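You operate a simulated robot arm through the tools that you are given. There is no shell and no other tool. Be economical: measure what you need, move in short steps, check, and stop when the job is done.

You run a simulated two-armed robot. Do the job below in one go: nothing can be reset, and whatever is moved stays where it is left.

TASK
Probe all three test wells and water the level that reads dry.
Fine: put the orange probe back in its stand, switch the pump on, open that level's valve till the water covers the mark, then shut it before the overflow lamp lights; the other two get no water; leave the rest.

The check looks at the end state, three seconds after you hand in, the way a careful person would. Anything else that was tipped, shoved, dropped, spilled or broken makes it a failure. Lids that push on must go on centred and level and be pressed home; caps that screw on are set level and turned clockwise until they are tight.

THE ROBOT
Two 7-joint arms with two-finger parallel grippers on one trunk, on a base that drives. Base frame: it is fixed to the floor where the robot stands at the start and does not move with it; the origin is under the middle of the robot, x ahead of it, y to its left, z up; the surface under the hand at the start is at about z = 0.85. Readings come in m, degrees, newtons and seconds.
The left shoulder is at the start at [0.07, 0.163, 1.264], the right one opposite. With the tool pointing down near the work surface each hand reaches from about 0.36 to 0.88 m from the robot's upright axis, wherever it stands, measured 20 degrees to its own side. Places, roughly: low dimmer knob [-0.8, 0.5, 0.6]; low lamp plug [-0.8, 0.3, 0.8]; low lamp switch [-0.8, 0.5, 0.5]; low level valve [-0.8, -0.9, 0.5]; low test well [-0.8, -0.4, 0.4]; middle dimmer knob [-0.8, 0.5, 1]; middle lamp plug [-0.8, 0.3, 1.1]; middle lamp switch [-0.8, 0.5, 0.9]; middle level valve [-0.8, -0.9, 0.9]; middle test well [-0.8, -0.2, 0.8]; probe stand [0.5, 0, 0.9]; rack pump switch [-0.8, -0.6, 0.9]; top dimmer knob [-0.8, 0.5, 1.4]; top lamp plug [-0.8, 0.3, 1.5]; top lamp switch [-0.8, 0.5, 1.2]; top level valve [-0.8, -0.9, 1.2]. Payload 3.43 kg a hand.
The tool frame of a hand sits at the grasp point between the pads (the TCP): z along the fingers, y along the line on which they close. The tips reach 0.034 m beyond it. The gripper opens to 0.128 m. The fingers are 0.024 m wide and 0.012 m thick; the gripper's body (0.048 by 0.13 m) begins 0.096 m behind the TCP.
Orientation is that of the tool frame in the base frame, as a unit quaternion [x, y, z, w]. With the fingers straight down and closing along the base's y, the tool's x points along the base's -x, its y along +y and its z along -z.

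THE INTERFACE
- The arms move only by the tool send_rows. It takes "left_increments", "right_increments" or both (then of equal length, played together; a hand with none holds still); each is text: rows parted by semicolons, each of 7 numbers parted by spaces: the shift along the tool's x, y, z in units of 40 mm (1.0 is 40 mm), then the turn, a rotation vector about the tool's x, y, z in units of 8 degrees (1.0 is 8 degrees), then the opening in per cent of the stroke, from 0 (shut) to 100 (fully open). In form: dx dy dz rx ry rz jaw; .... A call has 1 to 20 rows; each row shifts and turns the commanded pose from where the row before left it, along the tool's axes as they then stand. A call with a number of a shift or a turn outside -1 to 1 is refused whole. Each row takes 0.2 s and may step no farther than 0.05 m and 8.6 degrees from the row before; otherwise, or with a gripper value out of range, the whole call is refused. Where a pose cannot be reached the arm comes as near as it can. A force on the tool above 40 N (or 10 N above the force at the start of the call, whichever is more), or a blocked arm, ends the call early, and 0.2 s more pass. The fingers move at their own pace (about 0.153 m/s each) and stop on an object; they squeeze with about 27 N. The grip force told is the motor's: it shows also when the fingers shut on nothing. Time passes only in rows, and 0.2 s behind the last, so rows that do not move let the fingers close. It gives the time, the measured TCP pose, the force on the tool (base axes), the opening and the grip force at its end, in the units of the frame above (readings bear some noise), with the torque about the TCP (base axes, N m) and any sound that the robot's microphone picked up, and new pictures: "show" is both (left out), scene, wrist or none (wrist: the cameras of the hands that moved).
- Cameras (640 x 400 px; columns grow to the right, rows downward): "scene" is now at [0.1154, -0.0114, 1.4578]; the picture's right is [-0.15, -0.99, 0.00], its down [-0.86, 0.13, -0.49] and it looks along [0.48, -0.07, -0.87] (base axes); focal length 214 px, centre (320, 200). "left" rides on the left gripper at [0.076, 0.011, -0.16] in its tool frame; the picture's right is [-0.15, 0.99, 0.00], its down [-0.88, -0.13, -0.46] and it looks along [-0.45, -0.07, 0.89] (tool axes); focal length 234 px, centre (320, 200). "right" rides on the right gripper at [0.076, -0.011, -0.16] in its tool frame; the picture's right is [0.15, 0.99, 0.00], its down [-0.88, 0.13, -0.46] and it looks along [-0.45, 0.07, 0.89] (tool axes); focal length 234 px, centre (320, 200). There is no depth. A picture from a camera that has moved, and an enlarged one, comes with that camera's place and axes in the base frame and with its lens.
- raise_lower(by): slides the trunk up (or, below 0, down) by that many m; the arms and the scene camera ride with it, the base frame stays. It gives what a move gives, with no picture.
- base_move(legs): drives the robot by 1 to 6 legs, each [ahead, left, turn to the left] in m, m and degrees, along the robot's own axes; the way and the turn of a leg run together, so that a leg with both is an arc; at most 1.5 m and 180 degrees a leg. The arms and the cameras ride along, it lands a little off, and it stops where it bumps. It gives what a move gives, and a new picture of the scene camera.
- aim_head(pan, tilt): turns the head with the scene camera to pan (to the left, within 86 degrees either way) and tilt (down, from -29 to 69), counted from straight ahead of the robot. It gives what a move gives, and a new picture of the scene camera.
- zoom(camera, box): a new picture of the part [left, top, right, bottom] of that camera's present view, enlarged. It takes no simulated time.
- finish_job(): hands the job in; it is judged then, once.

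Go step by step. Nothing tells you exact positions but the pictures and the camera data: compare them with the known pose of the tool, close in by small moves and look again before you grip or let go. The budget is 120 turns and 260 pictures, counting those below and the enlarged ones. Unless the task says otherwise, let go and move clear before handing in.

The tools are called as name(argument=value, ...) on one line, values as JSON. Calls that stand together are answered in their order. send_rows: Moves the arms, as the interface text tells. Its arguments: {"type":"object","properties":{"left_increments":{"type":"string"},"right_increments":{"type":"string"},"show":{"type":"string","enum":["both","scene","wrist","none"]}},"required":[]} The other tools are called the same way: raise_lower (by) slides the trunk up or down; base_move (legs) drives the base; aim_head (pan, tilt) turns the head that bears the scene camera; zoom (camera, box) takes an enlarged picture of a part of a camera's view; finish_job () hands the job in.

At the start:

```text
time_s: 0.0
left_ee_pos: [0.5941, -0.0965, 1.4602]
left_orientation: [-0.001, 1.0, -0.002, 0.002]
left_ft_force: [0.7, -0.2, 0.0]
left_moment: [0.0, 0.0, 0.0]
left_finger_gap: 0.1279
left_grasp_force: 0.2
right_ee_pos: [0.4068, -0.4562, 1.5007]
right_orientation: [0.0, 1.0, 0.001, 0.0]
right_ft_force: [-0.3, 0.7, 0.5]
right_moment: [0.02, 0.01, 0.02]
right_finger_gap: 0.1282
right_grasp_force: 0.0
trunk travel left (down, up): [-0.744, 0.196]
robot x, y, heading: [0.0013, 0.0032, 0.1]
head pan, tilt: [-8.9, 60.9]
```

scene: 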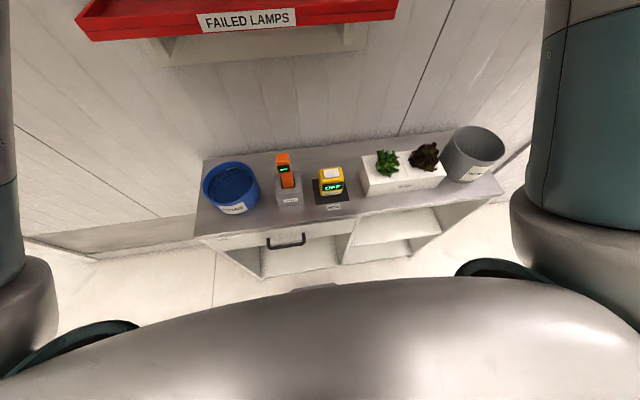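
right: 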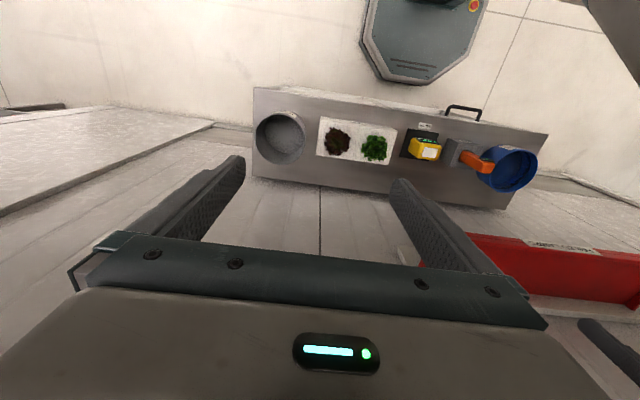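
left: 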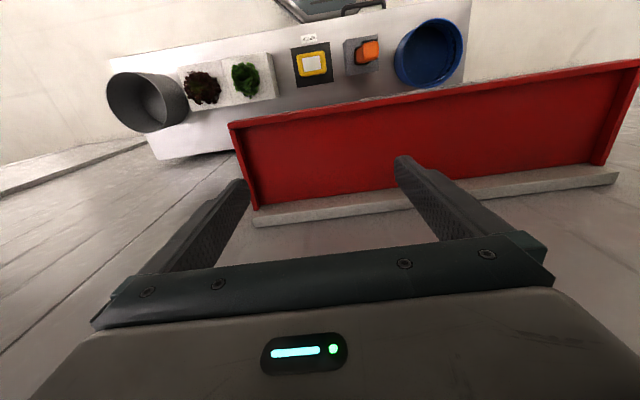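

I see a small bench ahead with the orange probe in a grey stand next to a yellow meter. I'll look closer at the probe first.

zoom(camera="scene", box=[240, 130, 380, 220])

zoom(camera="left", box=[280, 10, 420, 100])

zoom(camera="right", box=[390, 100, 550, 200])

```text
4.44 times, centred on (310, 175) of scene
camera zoom: at [0.1154, -0.0114, 1.4578], right [-0.15, -0.99, 0.0], down [-0.86, 0.13, -0.49], along [0.48, -0.07, -0.87], focal length 953 px, centre (364, 311)
```

zoom: 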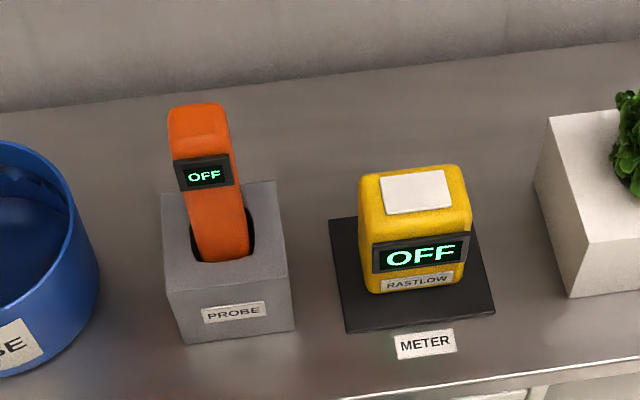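

```text
4.44 times, centred on (350, 55) of left
camera zoom: at [0.5174, -0.085, 1.6196], right [0.15, 0.99, 0.0], down [0.88, -0.13, 0.46], along [0.45, -0.07, -0.89], focal length 1041 px, centre (187, 844)
```

zoom: 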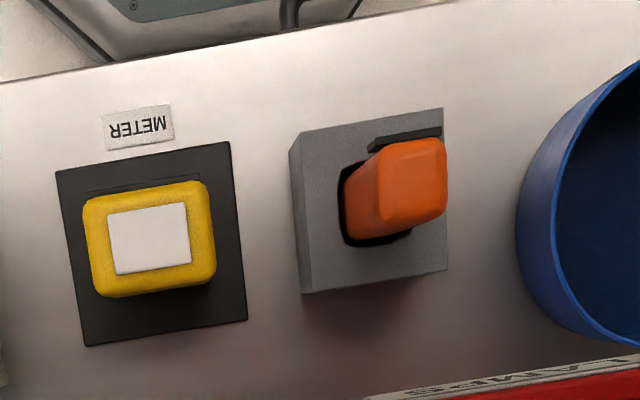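

```text
4.00 times, centred on (470, 150) of right
camera zoom: at [0.3303, -0.4674, 1.66], right [-0.15, 0.99, 0.0], down [0.88, 0.13, 0.46], along [0.45, 0.07, -0.89], focal length 937 px, centre (-280, 400)
```

zoom: 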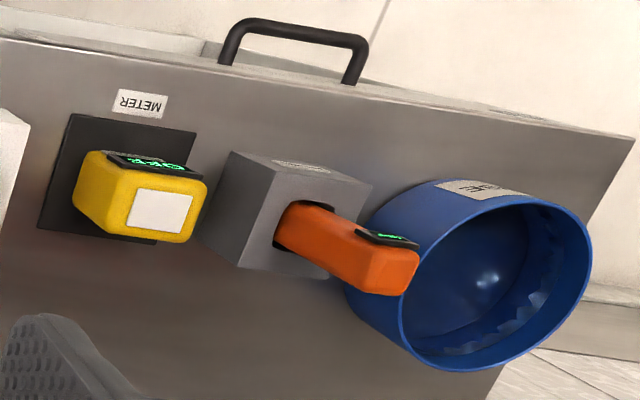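

The probe top is about at (0.48, 0.03, 1.04). Before picking it up, I look around for obstacles and at the rack behind.

aim_head(pan=86, tilt=25)

aim_head(pan=-86, tilt=25)

aim_head(pan=0, tilt=25)

```text
time_s: 1.7
left_ee_pos: [0.594, -0.0973, 1.4608]
left_orientation: [0.0, 1.0, -0.002, 0.001]
left_ft_force: [0.8, -0.4, 0.1]
left_moment: [0.01, 0.0, 0.04]
left_finger_gap: 0.1278
left_grasp_force: 0.1
right_ee_pos: [0.4082, -0.4575, 1.5005]
right_orientation: [0.0, 1.0, -0.001, 0.0]
right_ft_force: [0.6, 0.1, 0.0]
right_moment: [-0.01, 0.01, 0.0]
right_finger_gap: 0.1278
right_grasp_force: 0.0
trunk travel left (down, up): [-0.744, 0.196]
robot x, y, heading: [-0.0009, 0.0016, -0.1]
head pan, tilt: [85.9, 25.0]
camera scene: at [0.0572, 0.0906, 1.5089], right [1.0, -0.07, 0.0], down [-0.03, -0.42, -0.91], along [0.06, 0.9, -0.42], focal length 214 px, centre (320, 200)
```

scene: 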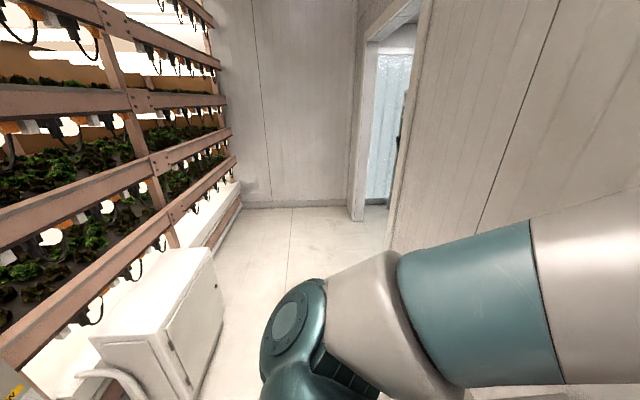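

```text
time_s: 4.3
left_ee_pos: [0.5937, -0.0959, 1.4605]
left_orientation: [-0.001, 1.0, -0.001, 0.001]
left_ft_force: [-0.1, -0.2, -0.1]
left_moment: [-0.02, 0.02, -0.01]
left_finger_gap: 0.1279
left_grasp_force: 0.0
right_ee_pos: [0.408, -0.4568, 1.5007]
right_orientation: [0.0, 1.0, 0.0, 0.0]
right_ft_force: [-0.2, 1.2, 0.1]
right_moment: [-0.02, 0.0, -0.01]
right_finger_gap: 0.128
right_grasp_force: 0.1
trunk travel left (down, up): [-0.744, 0.196]
robot x, y, heading: [-0.0013, -0.0025, 0.3]
head pan, tilt: [-85.9, 25.0]
camera scene: at [0.0571, -0.0932, 1.5089], right [-1.0, -0.07, 0.0], down [-0.03, 0.42, -0.91], along [0.06, -0.9, -0.42], focal length 214 px, centre (320, 200)
```

scene: 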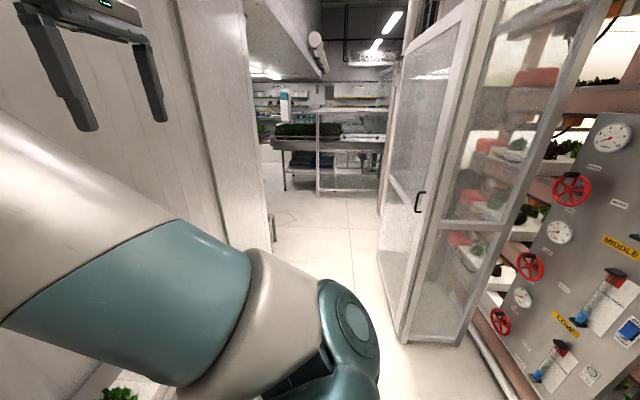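

```text
time_s: 5.9
left_ee_pos: [0.5942, -0.0952, 1.4604]
left_orientation: [0.0, 1.0, -0.002, 0.0]
left_ft_force: [-0.5, -1.0, 0.4]
left_moment: [0.01, -0.03, 0.02]
left_finger_gap: 0.1279
left_grasp_force: 0.1
right_ee_pos: [0.4065, -0.4558, 1.5005]
right_orientation: [0.0, 1.0, 0.0, 0.0]
right_ft_force: [0.5, 0.1, 0.4]
right_moment: [0.04, -0.04, 0.02]
right_finger_gap: 0.128
right_grasp_force: 0.1
trunk travel left (down, up): [-0.744, 0.196]
robot x, y, heading: [0.0002, -0.0026, 0.1]
head pan, tilt: [0.0, 25.0]
camera scene: at [0.1427, -0.0014, 1.5089], right [0.0, -1.0, 0.0], down [-0.42, 0.0, -0.91], along [0.91, 0.0, -0.42], focal length 214 px, centre (320, 200)
```

scene: 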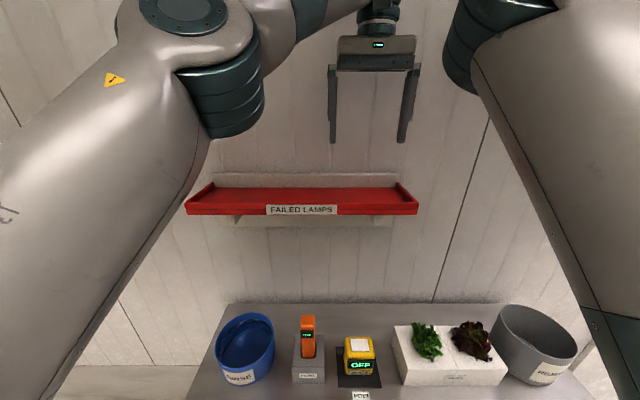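

The valve panel is behind to the right. I turn right to see it properly.

base_move(legs=[[0, 0, -100]])

aim_head(pan=-70, tilt=30)

```text
time_s: 10.5
left_ee_pos: [-0.205, -0.5653, 1.4601]
left_orientation: [0.77, 0.638, -0.001, 0.0]
left_ft_force: [0.8, 0.0, -1.1]
left_moment: [-0.02, 0.02, 0.03]
left_finger_gap: 0.1281
left_grasp_force: 0.1
right_ee_pos: [-0.5245, -0.3141, 1.5002]
right_orientation: [0.77, 0.638, 0.0, 0.001]
right_ft_force: [0.6, -0.4, -0.4]
right_moment: [-0.01, -0.03, 0.01]
right_finger_gap: 0.1279
right_grasp_force: 0.0
trunk travel left (down, up): [-0.744, 0.196]
robot x, y, heading: [-0.0019, -0.0023, -100.6]
head pan, tilt: [0.0, 25.0]
camera scene: at [-0.0262, -0.1413, 1.5089], right [-0.98, 0.19, 0.0], down [0.08, 0.42, -0.91], along [-0.17, -0.89, -0.42], focal length 214 px, centre (320, 200)
```

scene: 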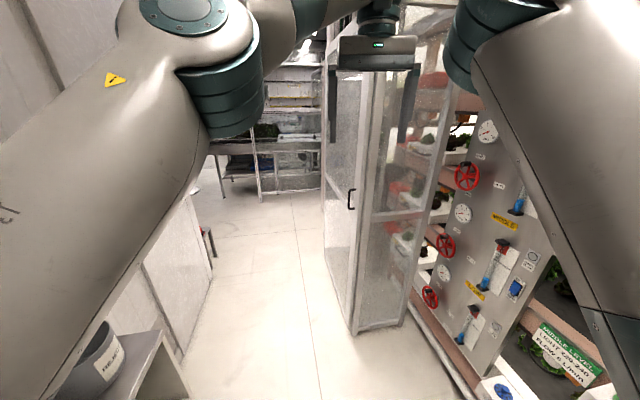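

```text
time_s: 11.9
left_ee_pos: [-0.2049, -0.5657, 1.4601]
left_orientation: [0.77, 0.638, -0.001, 0.0]
left_ft_force: [-0.6, 0.4, 0.1]
left_moment: [0.0, -0.03, -0.02]
left_finger_gap: 0.1283
left_grasp_force: 0.1
right_ee_pos: [-0.5237, -0.3153, 1.5002]
right_orientation: [0.77, 0.639, 0.0, 0.0]
right_ft_force: [-0.1, 0.4, -0.2]
right_moment: [-0.01, 0.0, 0.0]
right_finger_gap: 0.1278
right_grasp_force: 0.0
trunk travel left (down, up): [-0.744, 0.196]
robot x, y, heading: [-0.0001, -0.0032, -100.6]
head pan, tilt: [-70.0, 30.0]
camera scene: at [-0.0986, -0.0653, 1.5009], right [-0.16, 0.99, 0.0], down [0.49, 0.08, -0.87], along [-0.85, -0.14, -0.5], focal length 214 px, centre (320, 200)
```

scene: 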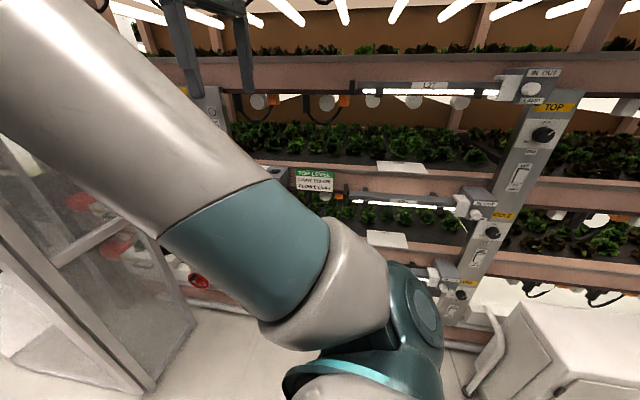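

The arm blocks the view; I pull the left hand in and turn to face the rack.

send_rows(left_increments="1 0 0 0 0 0 100;1 0 0 0 0 0 100;1 0 0 0 0 0 100;1 0 0 0 0 0 100", show="none")

base_move(legs=[[0, 0, -58]])

aim_head(pan=15, tilt=25)

```text
time_s: 12.9
left_ee_pos: [-0.1737, -0.4266, 1.4605]
left_orientation: [0.759, 0.651, -0.007, -0.004]
left_ft_force: [-1.8, -6.5, 0.3]
left_moment: [0.79, -0.12, 0.44]
left_finger_gap: 0.1279
left_grasp_force: 0.1
right_ee_pos: [-0.522, -0.3135, 1.5021]
right_orientation: [0.769, 0.639, -0.003, 0.0]
right_ft_force: [0.1, -0.6, 0.5]
right_moment: [-0.02, 0.0, -0.03]
right_finger_gap: 0.128
right_grasp_force: 0.0
trunk travel left (down, up): [-0.744, 0.196]
robot x, y, heading: [-0.0034, -0.0009, -101.0]
head pan, tilt: [-70.0, 30.0]
stopped in row 4 (left hand): the force on the tool passed its limit at 84 N (the readings are from after the stop); the commanded pose is now the measured one
```

```text
time_s: 15.9
left_ee_pos: [-0.4548, -0.0814, 1.4609]
left_orientation: [0.979, 0.204, -0.004, -0.006]
left_ft_force: [-22.8, -12.8, 0.1]
left_moment: [1.45, -2.67, 1.62]
left_finger_gap: 0.1279
left_grasp_force: 0.0
right_ee_pos: [-0.5465, 0.2724, 1.5007]
right_orientation: [0.982, 0.189, -0.002, -0.001]
right_ft_force: [0.4, 0.1, -0.6]
right_moment: [-0.02, 0.0, -0.02]
right_finger_gap: 0.1282
right_grasp_force: 0.0
trunk travel left (down, up): [-0.744, 0.196]
robot x, y, heading: [0.0015, -0.0002, -158.0]
head pan, tilt: [-70.0, 30.0]
camera scene: at [-0.1067, 0.0474, 1.5009], right [0.75, 0.67, 0.0], down [0.33, -0.37, -0.87], along [-0.58, 0.65, -0.5], focal length 214 px, centre (320, 200)
```

scene: 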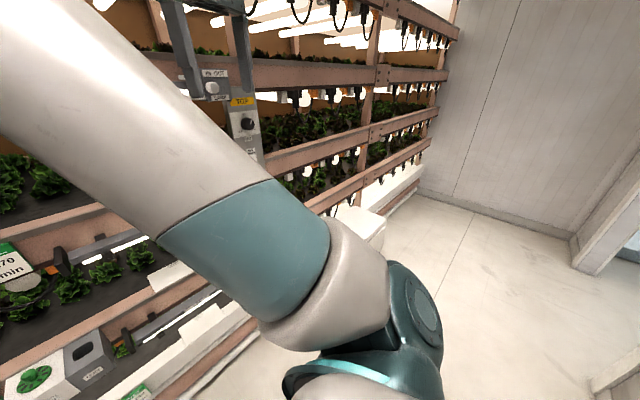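

```text
time_s: 17.5
left_ee_pos: [-0.4549, -0.0811, 1.4618]
left_orientation: [0.979, 0.204, -0.004, -0.005]
left_ft_force: [-6.6, -2.9, 0.6]
left_moment: [0.35, -0.77, 0.49]
left_finger_gap: 0.128
left_grasp_force: 0.1
right_ee_pos: [-0.5457, 0.2711, 1.5022]
right_orientation: [0.982, 0.189, -0.002, -0.001]
right_ft_force: [0.6, -0.1, 0.5]
right_moment: [0.01, -0.06, -0.02]
right_finger_gap: 0.1281
right_grasp_force: 0.2
trunk travel left (down, up): [-0.744, 0.196]
robot x, y, heading: [0.0003, 0.0041, -158.3]
head pan, tilt: [15.0, 25.0]
camera scene: at [-0.1205, -0.0748, 1.5089], right [-0.6, 0.8, 0.0], down [0.34, 0.25, -0.91], along [-0.73, -0.54, -0.42], focal length 214 px, centre (320, 200)
```

scene: 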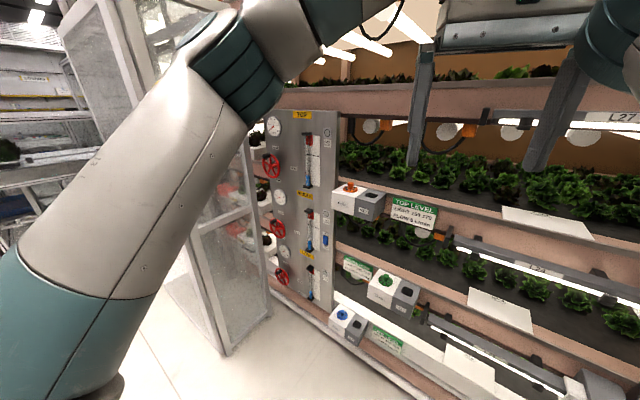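

The hand touched something while pulling back; I ease it forward. Then I zoom at the panel and wells.

send_rows(left_increments="-0.7 0 0 0 0 0 100", show="none")

zoom(camera="scene", box=[240, 100, 400, 200])

zoom(camera="scene", box=[250, 180, 350, 320])

zoom(camera="scene", box=[320, 170, 480, 270])

zoom(camera="scene", box=[310, 250, 470, 360])

```text
time_s: 17.9
left_ee_pos: [-0.4823, -0.0925, 1.4592]
left_orientation: [0.979, 0.203, -0.003, -0.006]
left_ft_force: [0.9, 0.6, 1.1]
left_moment: [0.04, -0.06, -0.02]
left_finger_gap: 0.128
left_grasp_force: 0.1
right_ee_pos: [-0.548, 0.2725, 1.5003]
right_orientation: [0.982, 0.19, -0.001, -0.001]
right_ft_force: [0.1, -0.6, 0.1]
right_moment: [0.03, -0.04, 0.0]
right_finger_gap: 0.1277
right_grasp_force: 0.1
trunk travel left (down, up): [-0.744, 0.196]
robot x, y, heading: [0.0004, -0.0015, -158.4]
head pan, tilt: [15.0, 25.0]
```

```text
4.00 times, centred on (320, 150) of scene
camera zoom: at [-0.122, -0.075, 1.5087], right [-0.6, 0.8, 0.0], down [0.34, 0.25, -0.91], along [-0.73, -0.54, -0.42], focal length 858 px, centre (320, 400)
```

zoom: 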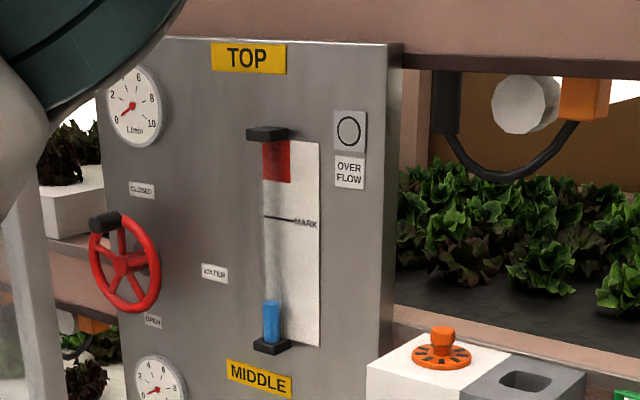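

```text
2.86 times, centred on (300, 250) of scene
camera zoom: at [-0.122, -0.075, 1.5087], right [-0.6, 0.8, 0.0], down [0.34, 0.25, -0.91], along [-0.73, -0.54, -0.42], focal length 613 px, centre (377, 57)
```

zoom: 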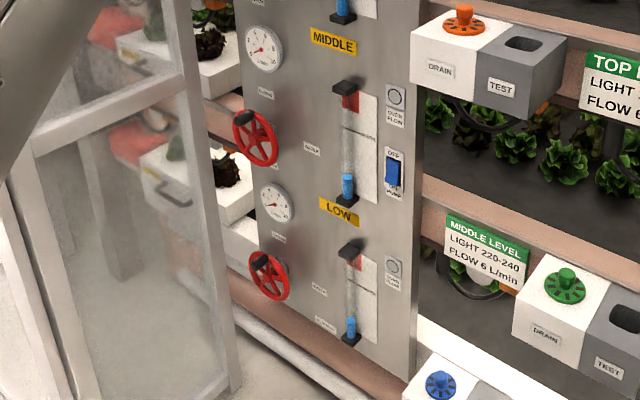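

```text
4.00 times, centred on (400, 220) of scene
camera zoom: at [-0.122, -0.075, 1.5087], right [-0.6, 0.8, 0.0], down [0.34, 0.25, -0.91], along [-0.73, -0.54, -0.42], focal length 858 px, centre (0, 120)
```

zoom: 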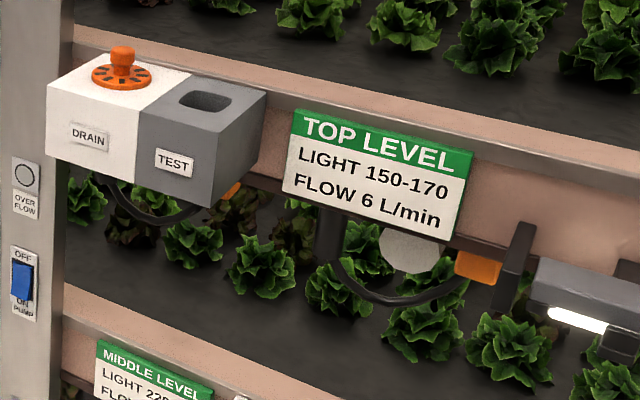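

```text
3.64 times, centred on (390, 305) of scene
camera zoom: at [-0.122, -0.075, 1.5087], right [-0.6, 0.8, 0.0], down [0.34, 0.25, -0.91], along [-0.73, -0.54, -0.42], focal length 780 px, centre (66, -182)
```

zoom: 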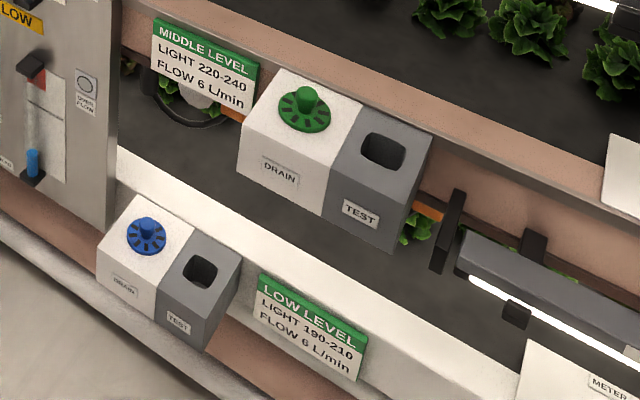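

I can see three test wells (slots in grey boxes), valves, sight tubes and the pump rocker. Now I turn back to fetch the probe and study it closer.

base_move(legs=[[0, 0, 158.4]])

aim_head(pan=0, tilt=50)

zoom(camera="scene", box=[240, 120, 400, 220])

zoom(camera="left", box=[200, 0, 520, 200])

```text
time_s: 24.7
left_ee_pos: [0.478, -0.1066, 1.4588]
left_orientation: [0.0, 1.0, -0.006, 0.002]
left_ft_force: [0.1, 0.4, 0.4]
left_moment: [-0.01, 0.0, -0.03]
left_finger_gap: 0.1278
left_grasp_force: 0.1
right_ee_pos: [0.3949, -0.4676, 1.5016]
right_orientation: [0.013, 1.0, -0.001, 0.002]
right_ft_force: [0.0, 0.4, -0.2]
right_moment: [-0.02, 0.01, -0.02]
right_finger_gap: 0.1279
right_grasp_force: 0.0
trunk travel left (down, up): [-0.744, 0.196]
robot x, y, heading: [-0.0016, 0.0031, -1.4]
head pan, tilt: [15.0, 25.0]
camera scene: at [0.1401, 0.0183, 1.5089], right [0.23, -0.97, 0.0], down [-0.41, -0.1, -0.91], along [0.88, 0.21, -0.42], focal length 214 px, centre (320, 200)
```

scene: 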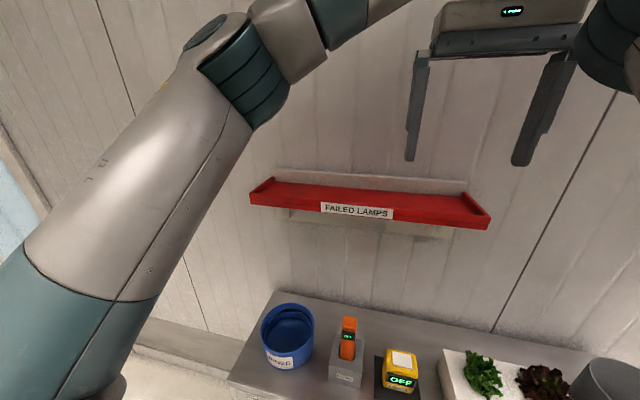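

```text
time_s: 25.6
left_ee_pos: [0.4776, -0.1066, 1.4585]
left_orientation: [-0.001, 1.0, -0.006, 0.003]
left_ft_force: [0.1, 0.4, -1.2]
left_moment: [0.03, -0.02, -0.02]
left_finger_gap: 0.1279
left_grasp_force: 0.1
right_ee_pos: [0.3938, -0.4675, 1.501]
right_orientation: [0.013, 1.0, -0.002, 0.002]
right_ft_force: [0.6, 0.2, 0.3]
right_moment: [-0.02, 0.0, 0.0]
right_finger_gap: 0.1278
right_grasp_force: 0.1
trunk travel left (down, up): [-0.744, 0.196]
robot x, y, heading: [0.0009, -0.0012, -1.7]
head pan, tilt: [0.0, 50.0]
camera scene: at [0.1275, -0.005, 1.4715], right [-0.03, -1.0, 0.0], down [-0.77, 0.02, -0.64], along [0.64, -0.02, -0.77], focal length 214 px, centre (320, 200)
```

scene: 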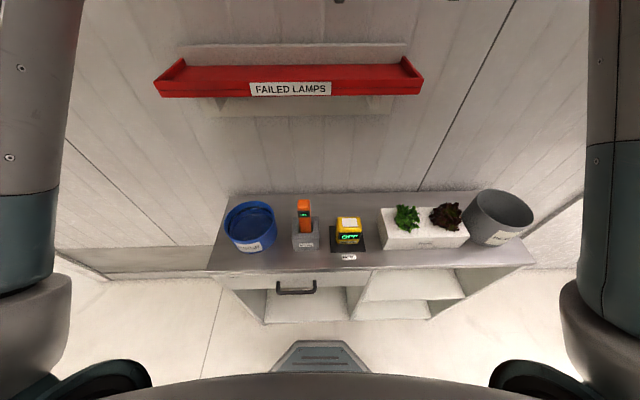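

```text
4.00 times, centred on (320, 170) of scene
camera zoom: at [0.1275, -0.005, 1.4715], right [-0.03, -1.0, 0.0], down [-0.77, 0.02, -0.64], along [0.64, -0.02, -0.77], focal length 858 px, centre (320, 320)
```

zoom: 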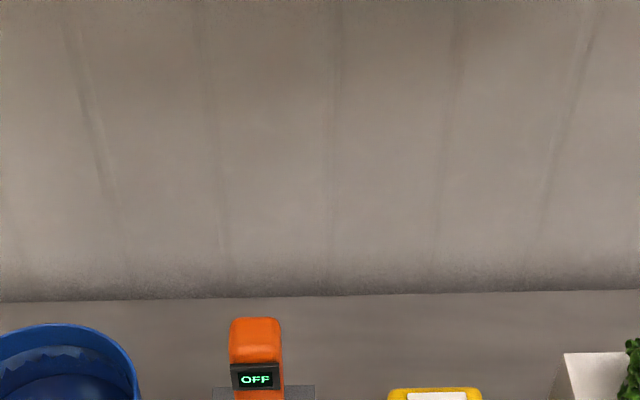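

```text
2.00 times, centred on (360, 100) of left
camera zoom: at [0.4007, -0.0934, 1.6182], right [0.14, 0.99, -0.01], down [0.88, -0.12, 0.46], along [0.46, -0.08, -0.89], focal length 468 px, centre (240, 400)
```

zoom: 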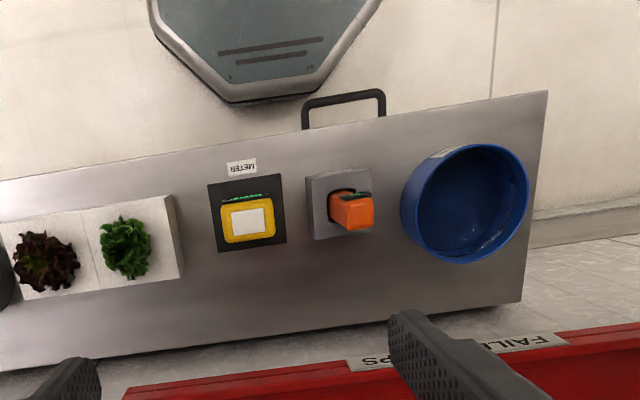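

Probe top is at ≈(0.478, 0.027, 1.035), display ≈z 1.00, stand top ≈z 0.94. I back off a little for arm room, then bring the left hand down and tilt it to approach from the front.

base_move(legs=[[-0.14, 0, 1.6]])

send_rows(left_increments="0 0.5 0.85 0 0 0 60;0 0.5 0.85 0 0 0 60;0 0.5 0.85 0 0 0 60;0 0.5 0.85 0 0 0 60;0 0.5 0.85 0 0 0 60;0 0.5 0.85 0 0 0 60;0 0.3 0.85 0 0 0 60;0 0 0 0 -1 0 60;0 0 0 0 -1 0 60;0 0 0 0 -1 0 60;0 0 0 0 -1 0 60;0 0 0 0 -1 0 60;0 0 0 0 -1 0 60;0 0 0 0 -1 0 60;0 0 0 0 -0.5 0 60")

```text
time_s: 26.9
left_ee_pos: [0.3444, -0.0929, 1.4569]
left_orientation: [-0.014, 1.0, -0.006, 0.001]
left_ft_force: [0.3, 0.2, -0.2]
left_moment: [0.03, 0.04, 0.0]
left_finger_gap: 0.1283
left_grasp_force: 0.1
right_ee_pos: [0.2669, -0.4571, 1.5009]
right_orientation: [0.002, 1.0, -0.001, 0.0]
right_ft_force: [-0.1, 0.3, -0.5]
right_moment: [0.01, 0.05, 0.0]
right_finger_gap: 0.128
right_grasp_force: 0.1
trunk travel left (down, up): [-0.744, 0.196]
robot x, y, heading: [-0.1369, 0.0035, -0.2]
head pan, tilt: [0.0, 50.0]
camera scene: at [-0.0092, 0.0002, 1.4711], right [-0.01, -1.0, 0.0], down [-0.77, 0.0, -0.64], along [0.64, 0.0, -0.77], focal length 214 px, centre (320, 200)
```

scene: 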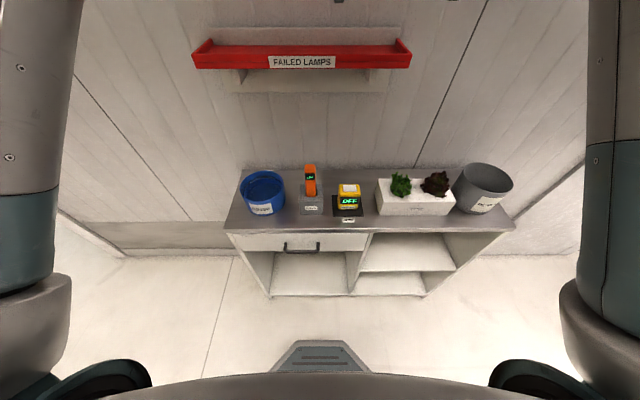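

```text
time_s: 30.1
left_ee_pos: [0.347, 0.0275, 1.2224]
left_orientation: [-0.014, 0.865, 0.002, 0.502]
left_ft_force: [-0.5, 0.2, -0.2]
left_moment: [0.01, 0.0, 0.0]
left_finger_gap: 0.0766
left_grasp_force: 0.1
left hand out of reach, approached as far as the arm can: row 14, 15
right_ee_pos: [0.2654, -0.4561, 1.5006]
right_orientation: [0.002, 1.0, 0.0, 0.002]
right_ft_force: [-0.5, -0.4, 0.5]
right_moment: [0.0, 0.04, 0.01]
right_finger_gap: 0.128
right_grasp_force: 0.1
trunk travel left (down, up): [-0.744, 0.196]
robot x, y, heading: [-0.136, 0.0025, -0.3]
head pan, tilt: [0.0, 50.0]
camera scene: at [-0.0116, -0.0004, 1.4714], right [-0.01, -1.0, 0.0], down [-0.77, 0.0, -0.64], along [0.64, 0.0, -0.77], focal length 214 px, centre (320, 200)
camera left: at [0.1703, 0.0337, 1.2352], right [0.05, 0.99, 0.12], down [0.04, -0.12, 0.99], along [1.0, -0.04, -0.05], focal length 234 px, centre (320, 200)
```

scene: 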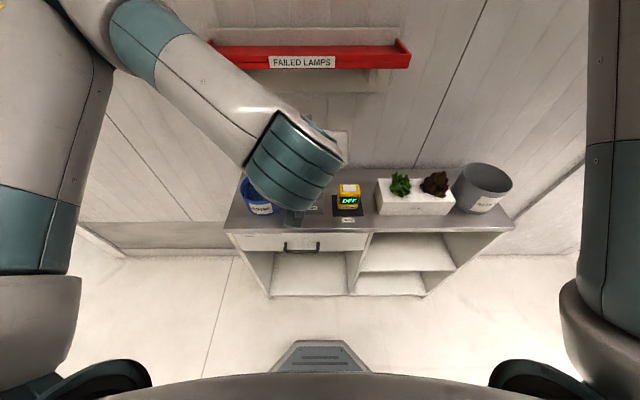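
left: 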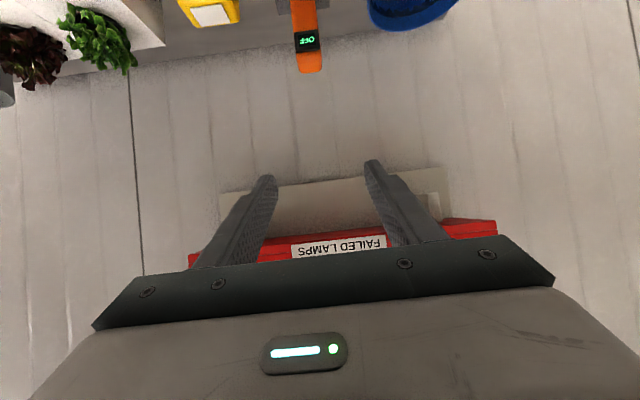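

The hand is tilted well; I lower it to a pre-grasp 0.13 m short of the probe and look.

send_rows(left_increments="0.74 0 0.53 0 0 0 60;0.74 0 0.53 0 0 0 60;0.74 0 0.53 0 0 0 60;0.74 0 0.53 0 0 0 60;0.74 0 0.53 0 0 0 60")

zoom(camera="left", box=[220, 40, 460, 190])

```text
time_s: 31.3
left_ee_pos: [0.3736, 0.0238, 1.0403]
left_orientation: [-0.014, 0.865, 0.001, 0.502]
left_ft_force: [0.2, -0.6, 0.2]
left_moment: [0.04, -0.01, 0.02]
left_finger_gap: 0.0767
left_grasp_force: 0.1
left hand out of reach, approached as far as the arm can: row 1
right_ee_pos: [0.2656, -0.4555, 1.5012]
right_orientation: [0.001, 1.0, -0.001, 0.0]
right_ft_force: [0.5, 0.2, -0.7]
right_moment: [0.0, 0.02, 0.0]
right_finger_gap: 0.1282
right_grasp_force: 0.1
trunk travel left (down, up): [-0.744, 0.196]
robot x, y, heading: [-0.1338, 0.0039, -0.3]
head pan, tilt: [0.0, 50.0]
camera scene: at [-0.0109, 0.0004, 1.4714], right [-0.01, -1.0, 0.0], down [-0.77, 0.0, -0.64], along [0.64, 0.0, -0.77], focal length 214 px, centre (320, 200)
camera left: at [0.1962, 0.0314, 1.0534], right [0.05, 0.99, 0.11], down [0.04, -0.12, 0.99], along [1.0, -0.04, -0.05], focal length 234 px, centre (320, 200)
```

scene: 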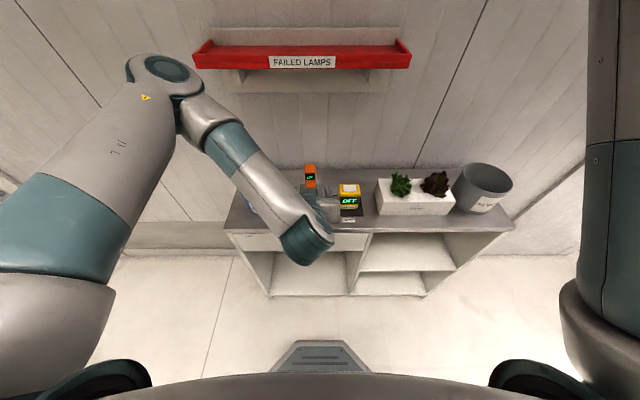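
left: 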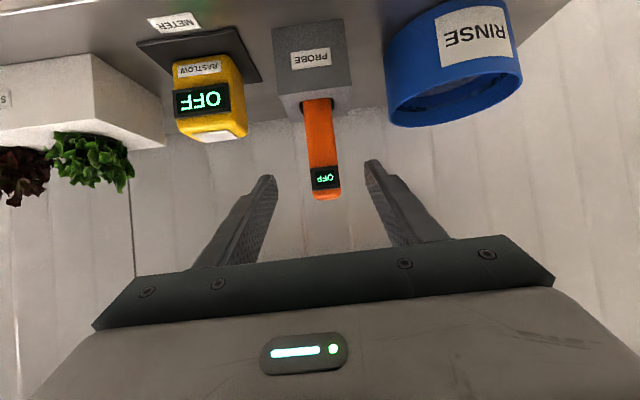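

```text
2.67 times, centred on (340, 115) of left
camera zoom: at [0.1962, 0.0314, 1.0534], right [0.05, 0.99, 0.11], down [0.04, -0.12, 0.99], along [1.0, -0.04, -0.05], focal length 624 px, centre (267, 427)
```

zoom: 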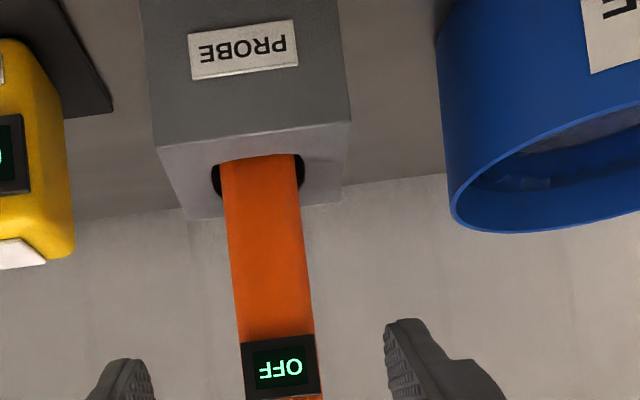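

Alignment is good. I move in along the fingers to the probe below its display.

send_rows(left_increments="0.03 0.02 0.75 0 0 0 60;0.03 0.02 0.75 0 0 0 60;0.03 0.02 0.75 0 0 0 60;0.03 0.02 0.75 0 0 0 60;0 0 0 0 0 0 60")

zoom(camera="left", box=[220, 40, 460, 190])

```text
time_s: 32.5
left_ee_pos: [0.4718, 0.028, 0.9764]
left_orientation: [-0.015, 0.865, 0.003, 0.502]
left_ft_force: [0.4, 0.4, 0.1]
left_moment: [0.01, 0.02, 0.0]
left_finger_gap: 0.0765
left_grasp_force: 0.0
right_ee_pos: [0.2652, -0.4552, 1.5016]
right_orientation: [0.002, 1.0, -0.003, 0.003]
right_ft_force: [-0.2, 0.1, 0.8]
right_moment: [0.0, -0.01, 0.01]
right_finger_gap: 0.1281
right_grasp_force: 0.1
trunk travel left (down, up): [-0.744, 0.196]
robot x, y, heading: [-0.1429, 0.0006, -0.4]
head pan, tilt: [0.0, 50.0]
camera scene: at [-0.012, 0.0001, 1.4714], right [-0.01, -1.0, 0.0], down [-0.77, 0.0, -0.64], along [0.64, 0.0, -0.77], focal length 214 px, centre (320, 200)
camera left: at [0.2948, 0.035, 0.9905], right [0.05, 0.99, 0.12], down [0.04, -0.12, 0.99], along [1.0, -0.04, -0.05], focal length 234 px, centre (320, 200)
```

scene: 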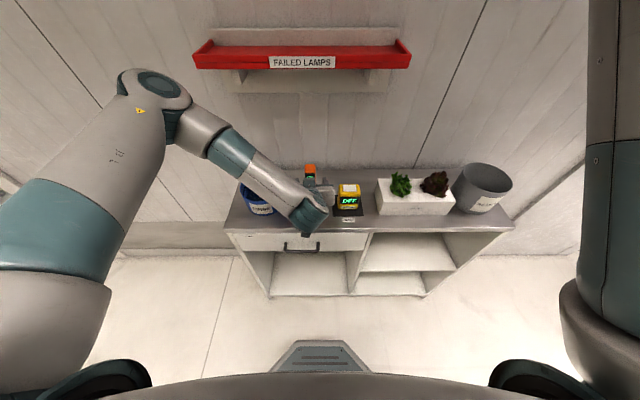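
left: 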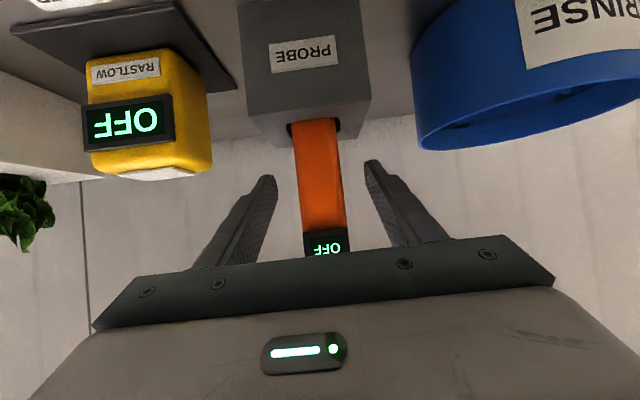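

```text
2.67 times, centred on (340, 115) of left
camera zoom: at [0.2948, 0.035, 0.9905], right [0.05, 0.99, 0.12], down [0.04, -0.12, 0.99], along [1.0, -0.04, -0.05], focal length 624 px, centre (267, 427)
```

zoom: 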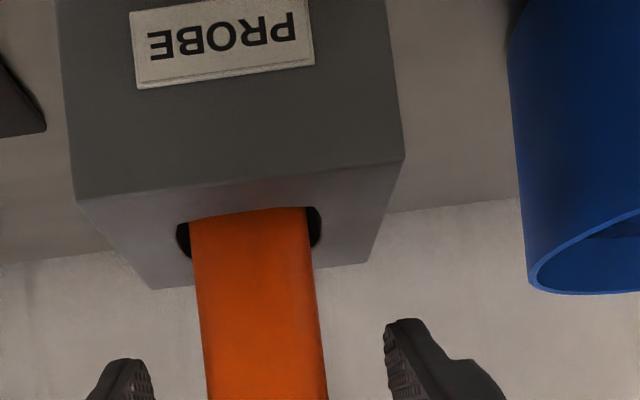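

Probe sits centred between the fingers. I close and check.

send_rows(left_increments="0 0 0 0 0 0 30;0 0 0 0 0 0 0;0 0 0 0 0 0 0;0 0 0 0 0 0 0")

zoom(camera="scene", box=[260, 140, 360, 240])

```text
time_s: 33.5
left_ee_pos: [0.4731, 0.0283, 0.9768]
left_orientation: [-0.015, 0.865, 0.002, 0.502]
left_ft_force: [-0.9, 0.3, -0.2]
left_moment: [0.03, 0.02, 0.02]
left_finger_gap: 0.0333
left_grasp_force: 26.8
right_ee_pos: [0.2661, -0.4555, 1.5013]
right_orientation: [0.002, 1.0, -0.002, 0.001]
right_ft_force: [-0.2, -0.3, -0.6]
right_moment: [-0.01, 0.0, 0.0]
right_finger_gap: 0.1279
right_grasp_force: 0.1
trunk travel left (down, up): [-0.744, 0.196]
robot x, y, heading: [-0.1391, 0.0021, -0.2]
head pan, tilt: [0.0, 50.0]
camera scene: at [-0.0116, 0.0004, 1.4714], right [-0.01, -1.0, 0.0], down [-0.77, 0.0, -0.64], along [0.64, 0.0, -0.77], focal length 214 px, centre (320, 200)
camera left: at [0.2948, 0.0351, 0.9906], right [0.05, 0.99, 0.12], down [0.04, -0.12, 0.99], along [1.0, -0.04, -0.05], focal length 234 px, centre (320, 200)
```

scene: 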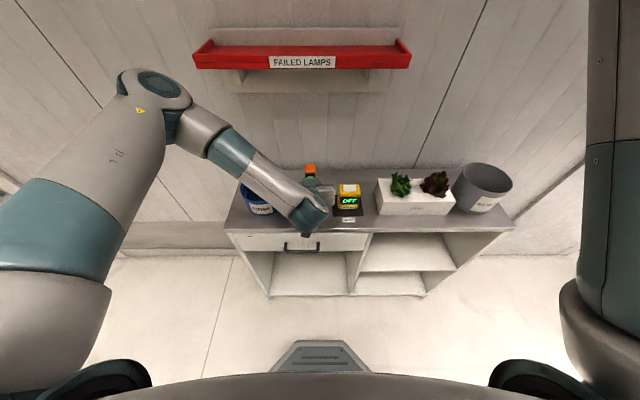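
left: 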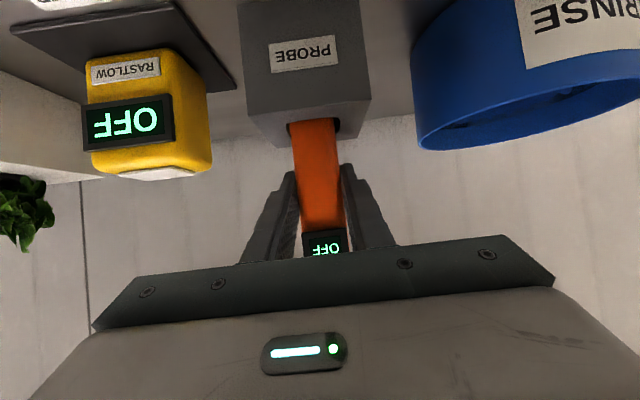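

```text
4.00 times, centred on (310, 190) of scene
camera zoom: at [-0.0116, 0.0004, 1.4714], right [-0.01, -1.0, 0.0], down [-0.77, 0.0, -0.64], along [0.64, 0.0, -0.77], focal length 858 px, centre (360, 240)
```

zoom: 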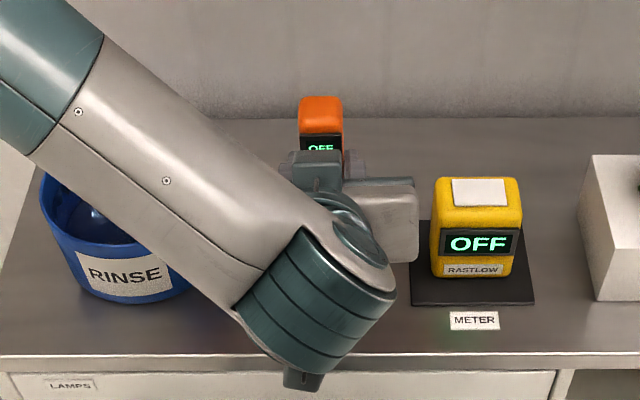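

Gripped (0.033 m). I lift it straight up with the trunk.

raise_lower(by=0.16)

send_rows(left_increments="0 0 0 0 0 0 0")

```text
time_s: 35.4
left_ee_pos: [0.4719, 0.0277, 1.1369]
left_orientation: [-0.015, 0.865, 0.002, 0.502]
left_ft_force: [0.0, -0.8, -1.7]
left_moment: [-0.03, 0.0, 0.0]
left_finger_gap: 0.0337
left_grasp_force: 27.2
right_ee_pos: [0.2655, -0.456, 1.6618]
right_orientation: [0.001, 1.0, -0.002, 0.0]
right_ft_force: [-0.2, -0.1, 0.2]
right_moment: [-0.01, -0.01, -0.01]
right_finger_gap: 0.1279
right_grasp_force: 0.0
trunk travel left (down, up): [-0.904, 0.036]
robot x, y, heading: [-0.1437, 0.0063, -0.2]
head pan, tilt: [0.0, 50.0]
```

```text
time_s: 35.8
left_ee_pos: [0.4719, 0.0289, 1.1378]
left_orientation: [-0.015, 0.865, 0.001, 0.501]
left_ft_force: [-0.1, 0.8, -1.3]
left_moment: [-0.01, 0.04, 0.0]
left_finger_gap: 0.0334
left_grasp_force: 26.9
right_ee_pos: [0.2654, -0.4552, 1.6626]
right_orientation: [0.002, 1.0, -0.001, 0.001]
right_ft_force: [-0.1, -0.6, -0.3]
right_moment: [-0.01, 0.03, 0.01]
right_finger_gap: 0.128
right_grasp_force: 0.1
trunk travel left (down, up): [-0.904, 0.036]
robot x, y, heading: [-0.1402, 0.005, -0.4]
head pan, tilt: [0.0, 50.0]
camera scene: at [-0.0118, 0.0004, 1.6314], right [-0.01, -1.0, 0.0], down [-0.77, 0.0, -0.64], along [0.64, 0.0, -0.77], focal length 214 px, centre (320, 200)
camera left: at [0.2948, 0.0351, 1.1507], right [0.05, 0.99, 0.12], down [0.04, -0.12, 0.99], along [1.0, -0.04, -0.05], focal length 234 px, centre (320, 200)
```

scene: 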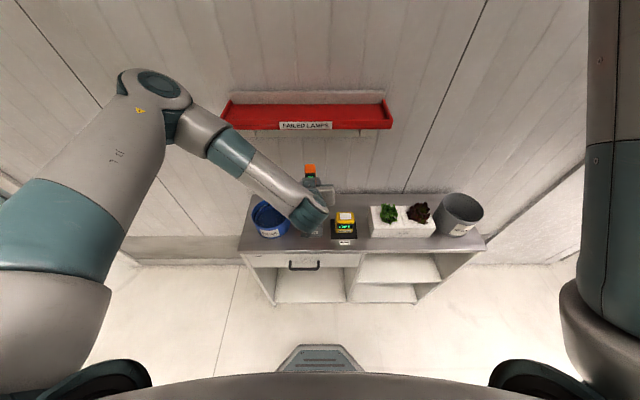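
left: 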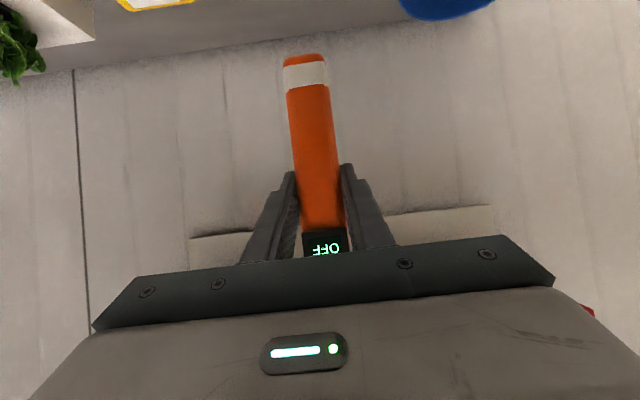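

The probe is out. I tuck it in, drive forward a little, and turn to face the rack.

send_rows(left_increments="0.375 0 -0.65 0 0 0 0;0.375 0 -0.65 0 0 0 0;0.375 0 -0.65 0 0 0 0;0.375 0 -0.65 0 0 0 0", show="none")

base_move(legs=[[0.14, 0, 0], [0, 0, -90], [0, 0, -90]])

aim_head(pan=10, tilt=40)

```text
time_s: 36.8
left_ee_pos: [0.3527, 0.0267, 1.1378]
left_orientation: [-0.014, 0.865, 0.002, 0.502]
left_ft_force: [-0.3, 0.2, -1.7]
left_moment: [0.02, 0.0, 0.04]
left_finger_gap: 0.0334
left_grasp_force: 26.8
right_ee_pos: [0.2649, -0.4562, 1.6598]
right_orientation: [0.003, 1.0, -0.001, 0.001]
right_ft_force: [-0.2, -1.0, 0.5]
right_moment: [-0.04, -0.01, -0.04]
right_finger_gap: 0.128
right_grasp_force: 0.1
trunk travel left (down, up): [-0.904, 0.036]
robot x, y, heading: [-0.1415, 0.0027, -0.6]
head pan, tilt: [0.0, 50.0]
```

```text
time_s: 45.7
left_ee_pos: [-0.4886, -0.031, 1.1375]
left_orientation: [0.865, 0.021, -0.502, 0.005]
left_ft_force: [0.5, 0.4, -1.5]
left_moment: [0.0, -0.04, 0.01]
left_finger_gap: 0.0335
left_grasp_force: 27.3
right_ee_pos: [-0.4075, 0.4513, 1.6611]
right_orientation: [1.0, 0.007, -0.001, -0.001]
right_ft_force: [0.7, -0.7, 0.5]
right_moment: [-0.01, -0.01, 0.0]
right_finger_gap: 0.128
right_grasp_force: 0.1
trunk travel left (down, up): [-0.904, 0.036]
robot x, y, heading: [0.0032, 0.0005, -179.2]
head pan, tilt: [0.0, 50.0]
camera scene: at [-0.1228, -0.0016, 1.6314], right [-0.01, 1.0, 0.0], down [0.77, 0.01, -0.64], along [-0.64, -0.01, -0.77], focal length 214 px, centre (320, 200)
```

scene: 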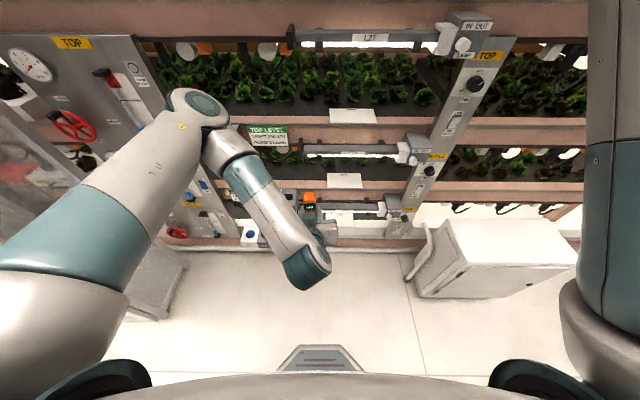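

```text
time_s: 46.4
left_ee_pos: [-0.4887, -0.0317, 1.1375]
left_orientation: [0.865, 0.021, -0.502, 0.005]
left_ft_force: [0.2, 0.4, -0.9]
left_moment: [0.02, 0.0, 0.01]
left_finger_gap: 0.0335
left_grasp_force: 26.9
right_ee_pos: [-0.4066, 0.4521, 1.6614]
right_orientation: [1.0, 0.007, -0.002, -0.001]
right_ft_force: [0.1, -0.3, -0.4]
right_moment: [0.01, 0.0, 0.01]
right_finger_gap: 0.1281
right_grasp_force: 0.1
trunk travel left (down, up): [-0.904, 0.036]
robot x, y, heading: [0.0047, 0.0009, -179.4]
head pan, tilt: [10.0, 40.0]
camera scene: at [-0.1292, -0.0159, 1.6455], right [-0.18, 0.98, 0.0], down [0.63, 0.12, -0.77], along [-0.75, -0.14, -0.64], focal length 214 px, centre (320, 200)
```

scene: 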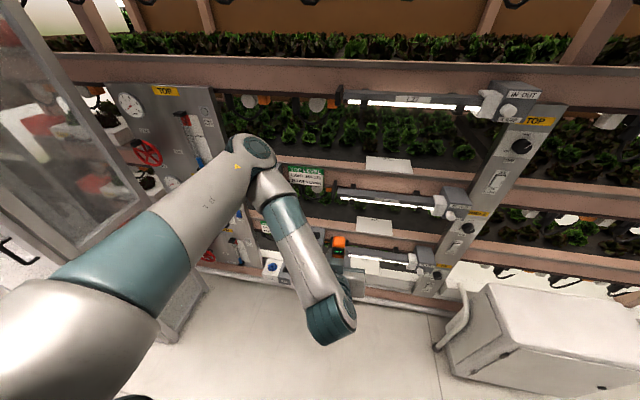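

I look with the wrist camera for the wells.

zoom(camera="left", box=[0, 0, 640, 400])

zoom(camera="scene", box=[200, 140, 400, 290])

```text
1.00 times, centred on (320, 200) of left (not enlarged: the box is as wide or as high as the picture)
camera zoom: at [-0.3126, -0.0349, 1.1507], right [-0.03, -0.99, 0.12], down [-0.05, 0.12, 0.99], along [-1.0, 0.03, -0.05], focal length 234 px, centre (320, 200)
```

zoom: 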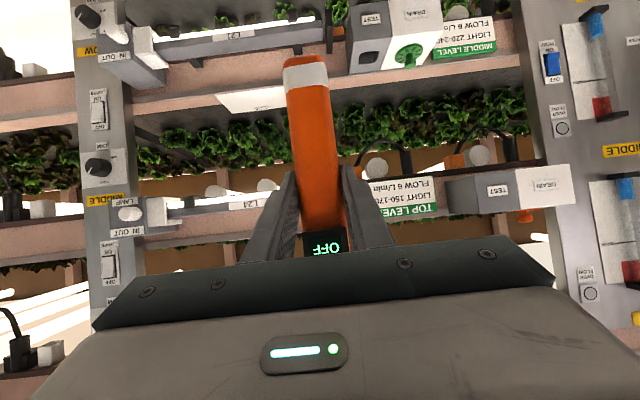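

```text
2.67 times, centred on (300, 215) of scene
camera zoom: at [-0.1292, -0.0159, 1.6455], right [-0.18, 0.98, 0.0], down [0.63, 0.12, -0.77], along [-0.75, -0.14, -0.64], focal length 572 px, centre (373, 160)
```

zoom: 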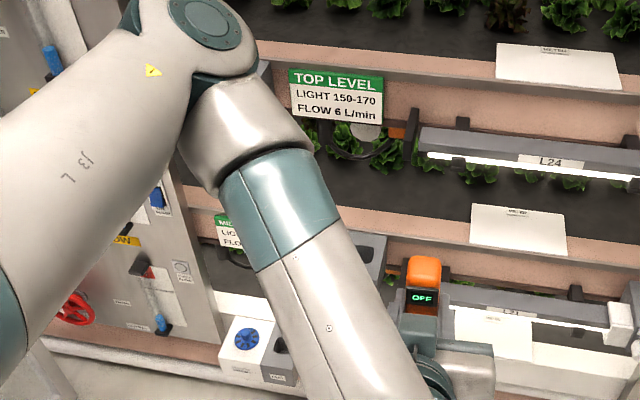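

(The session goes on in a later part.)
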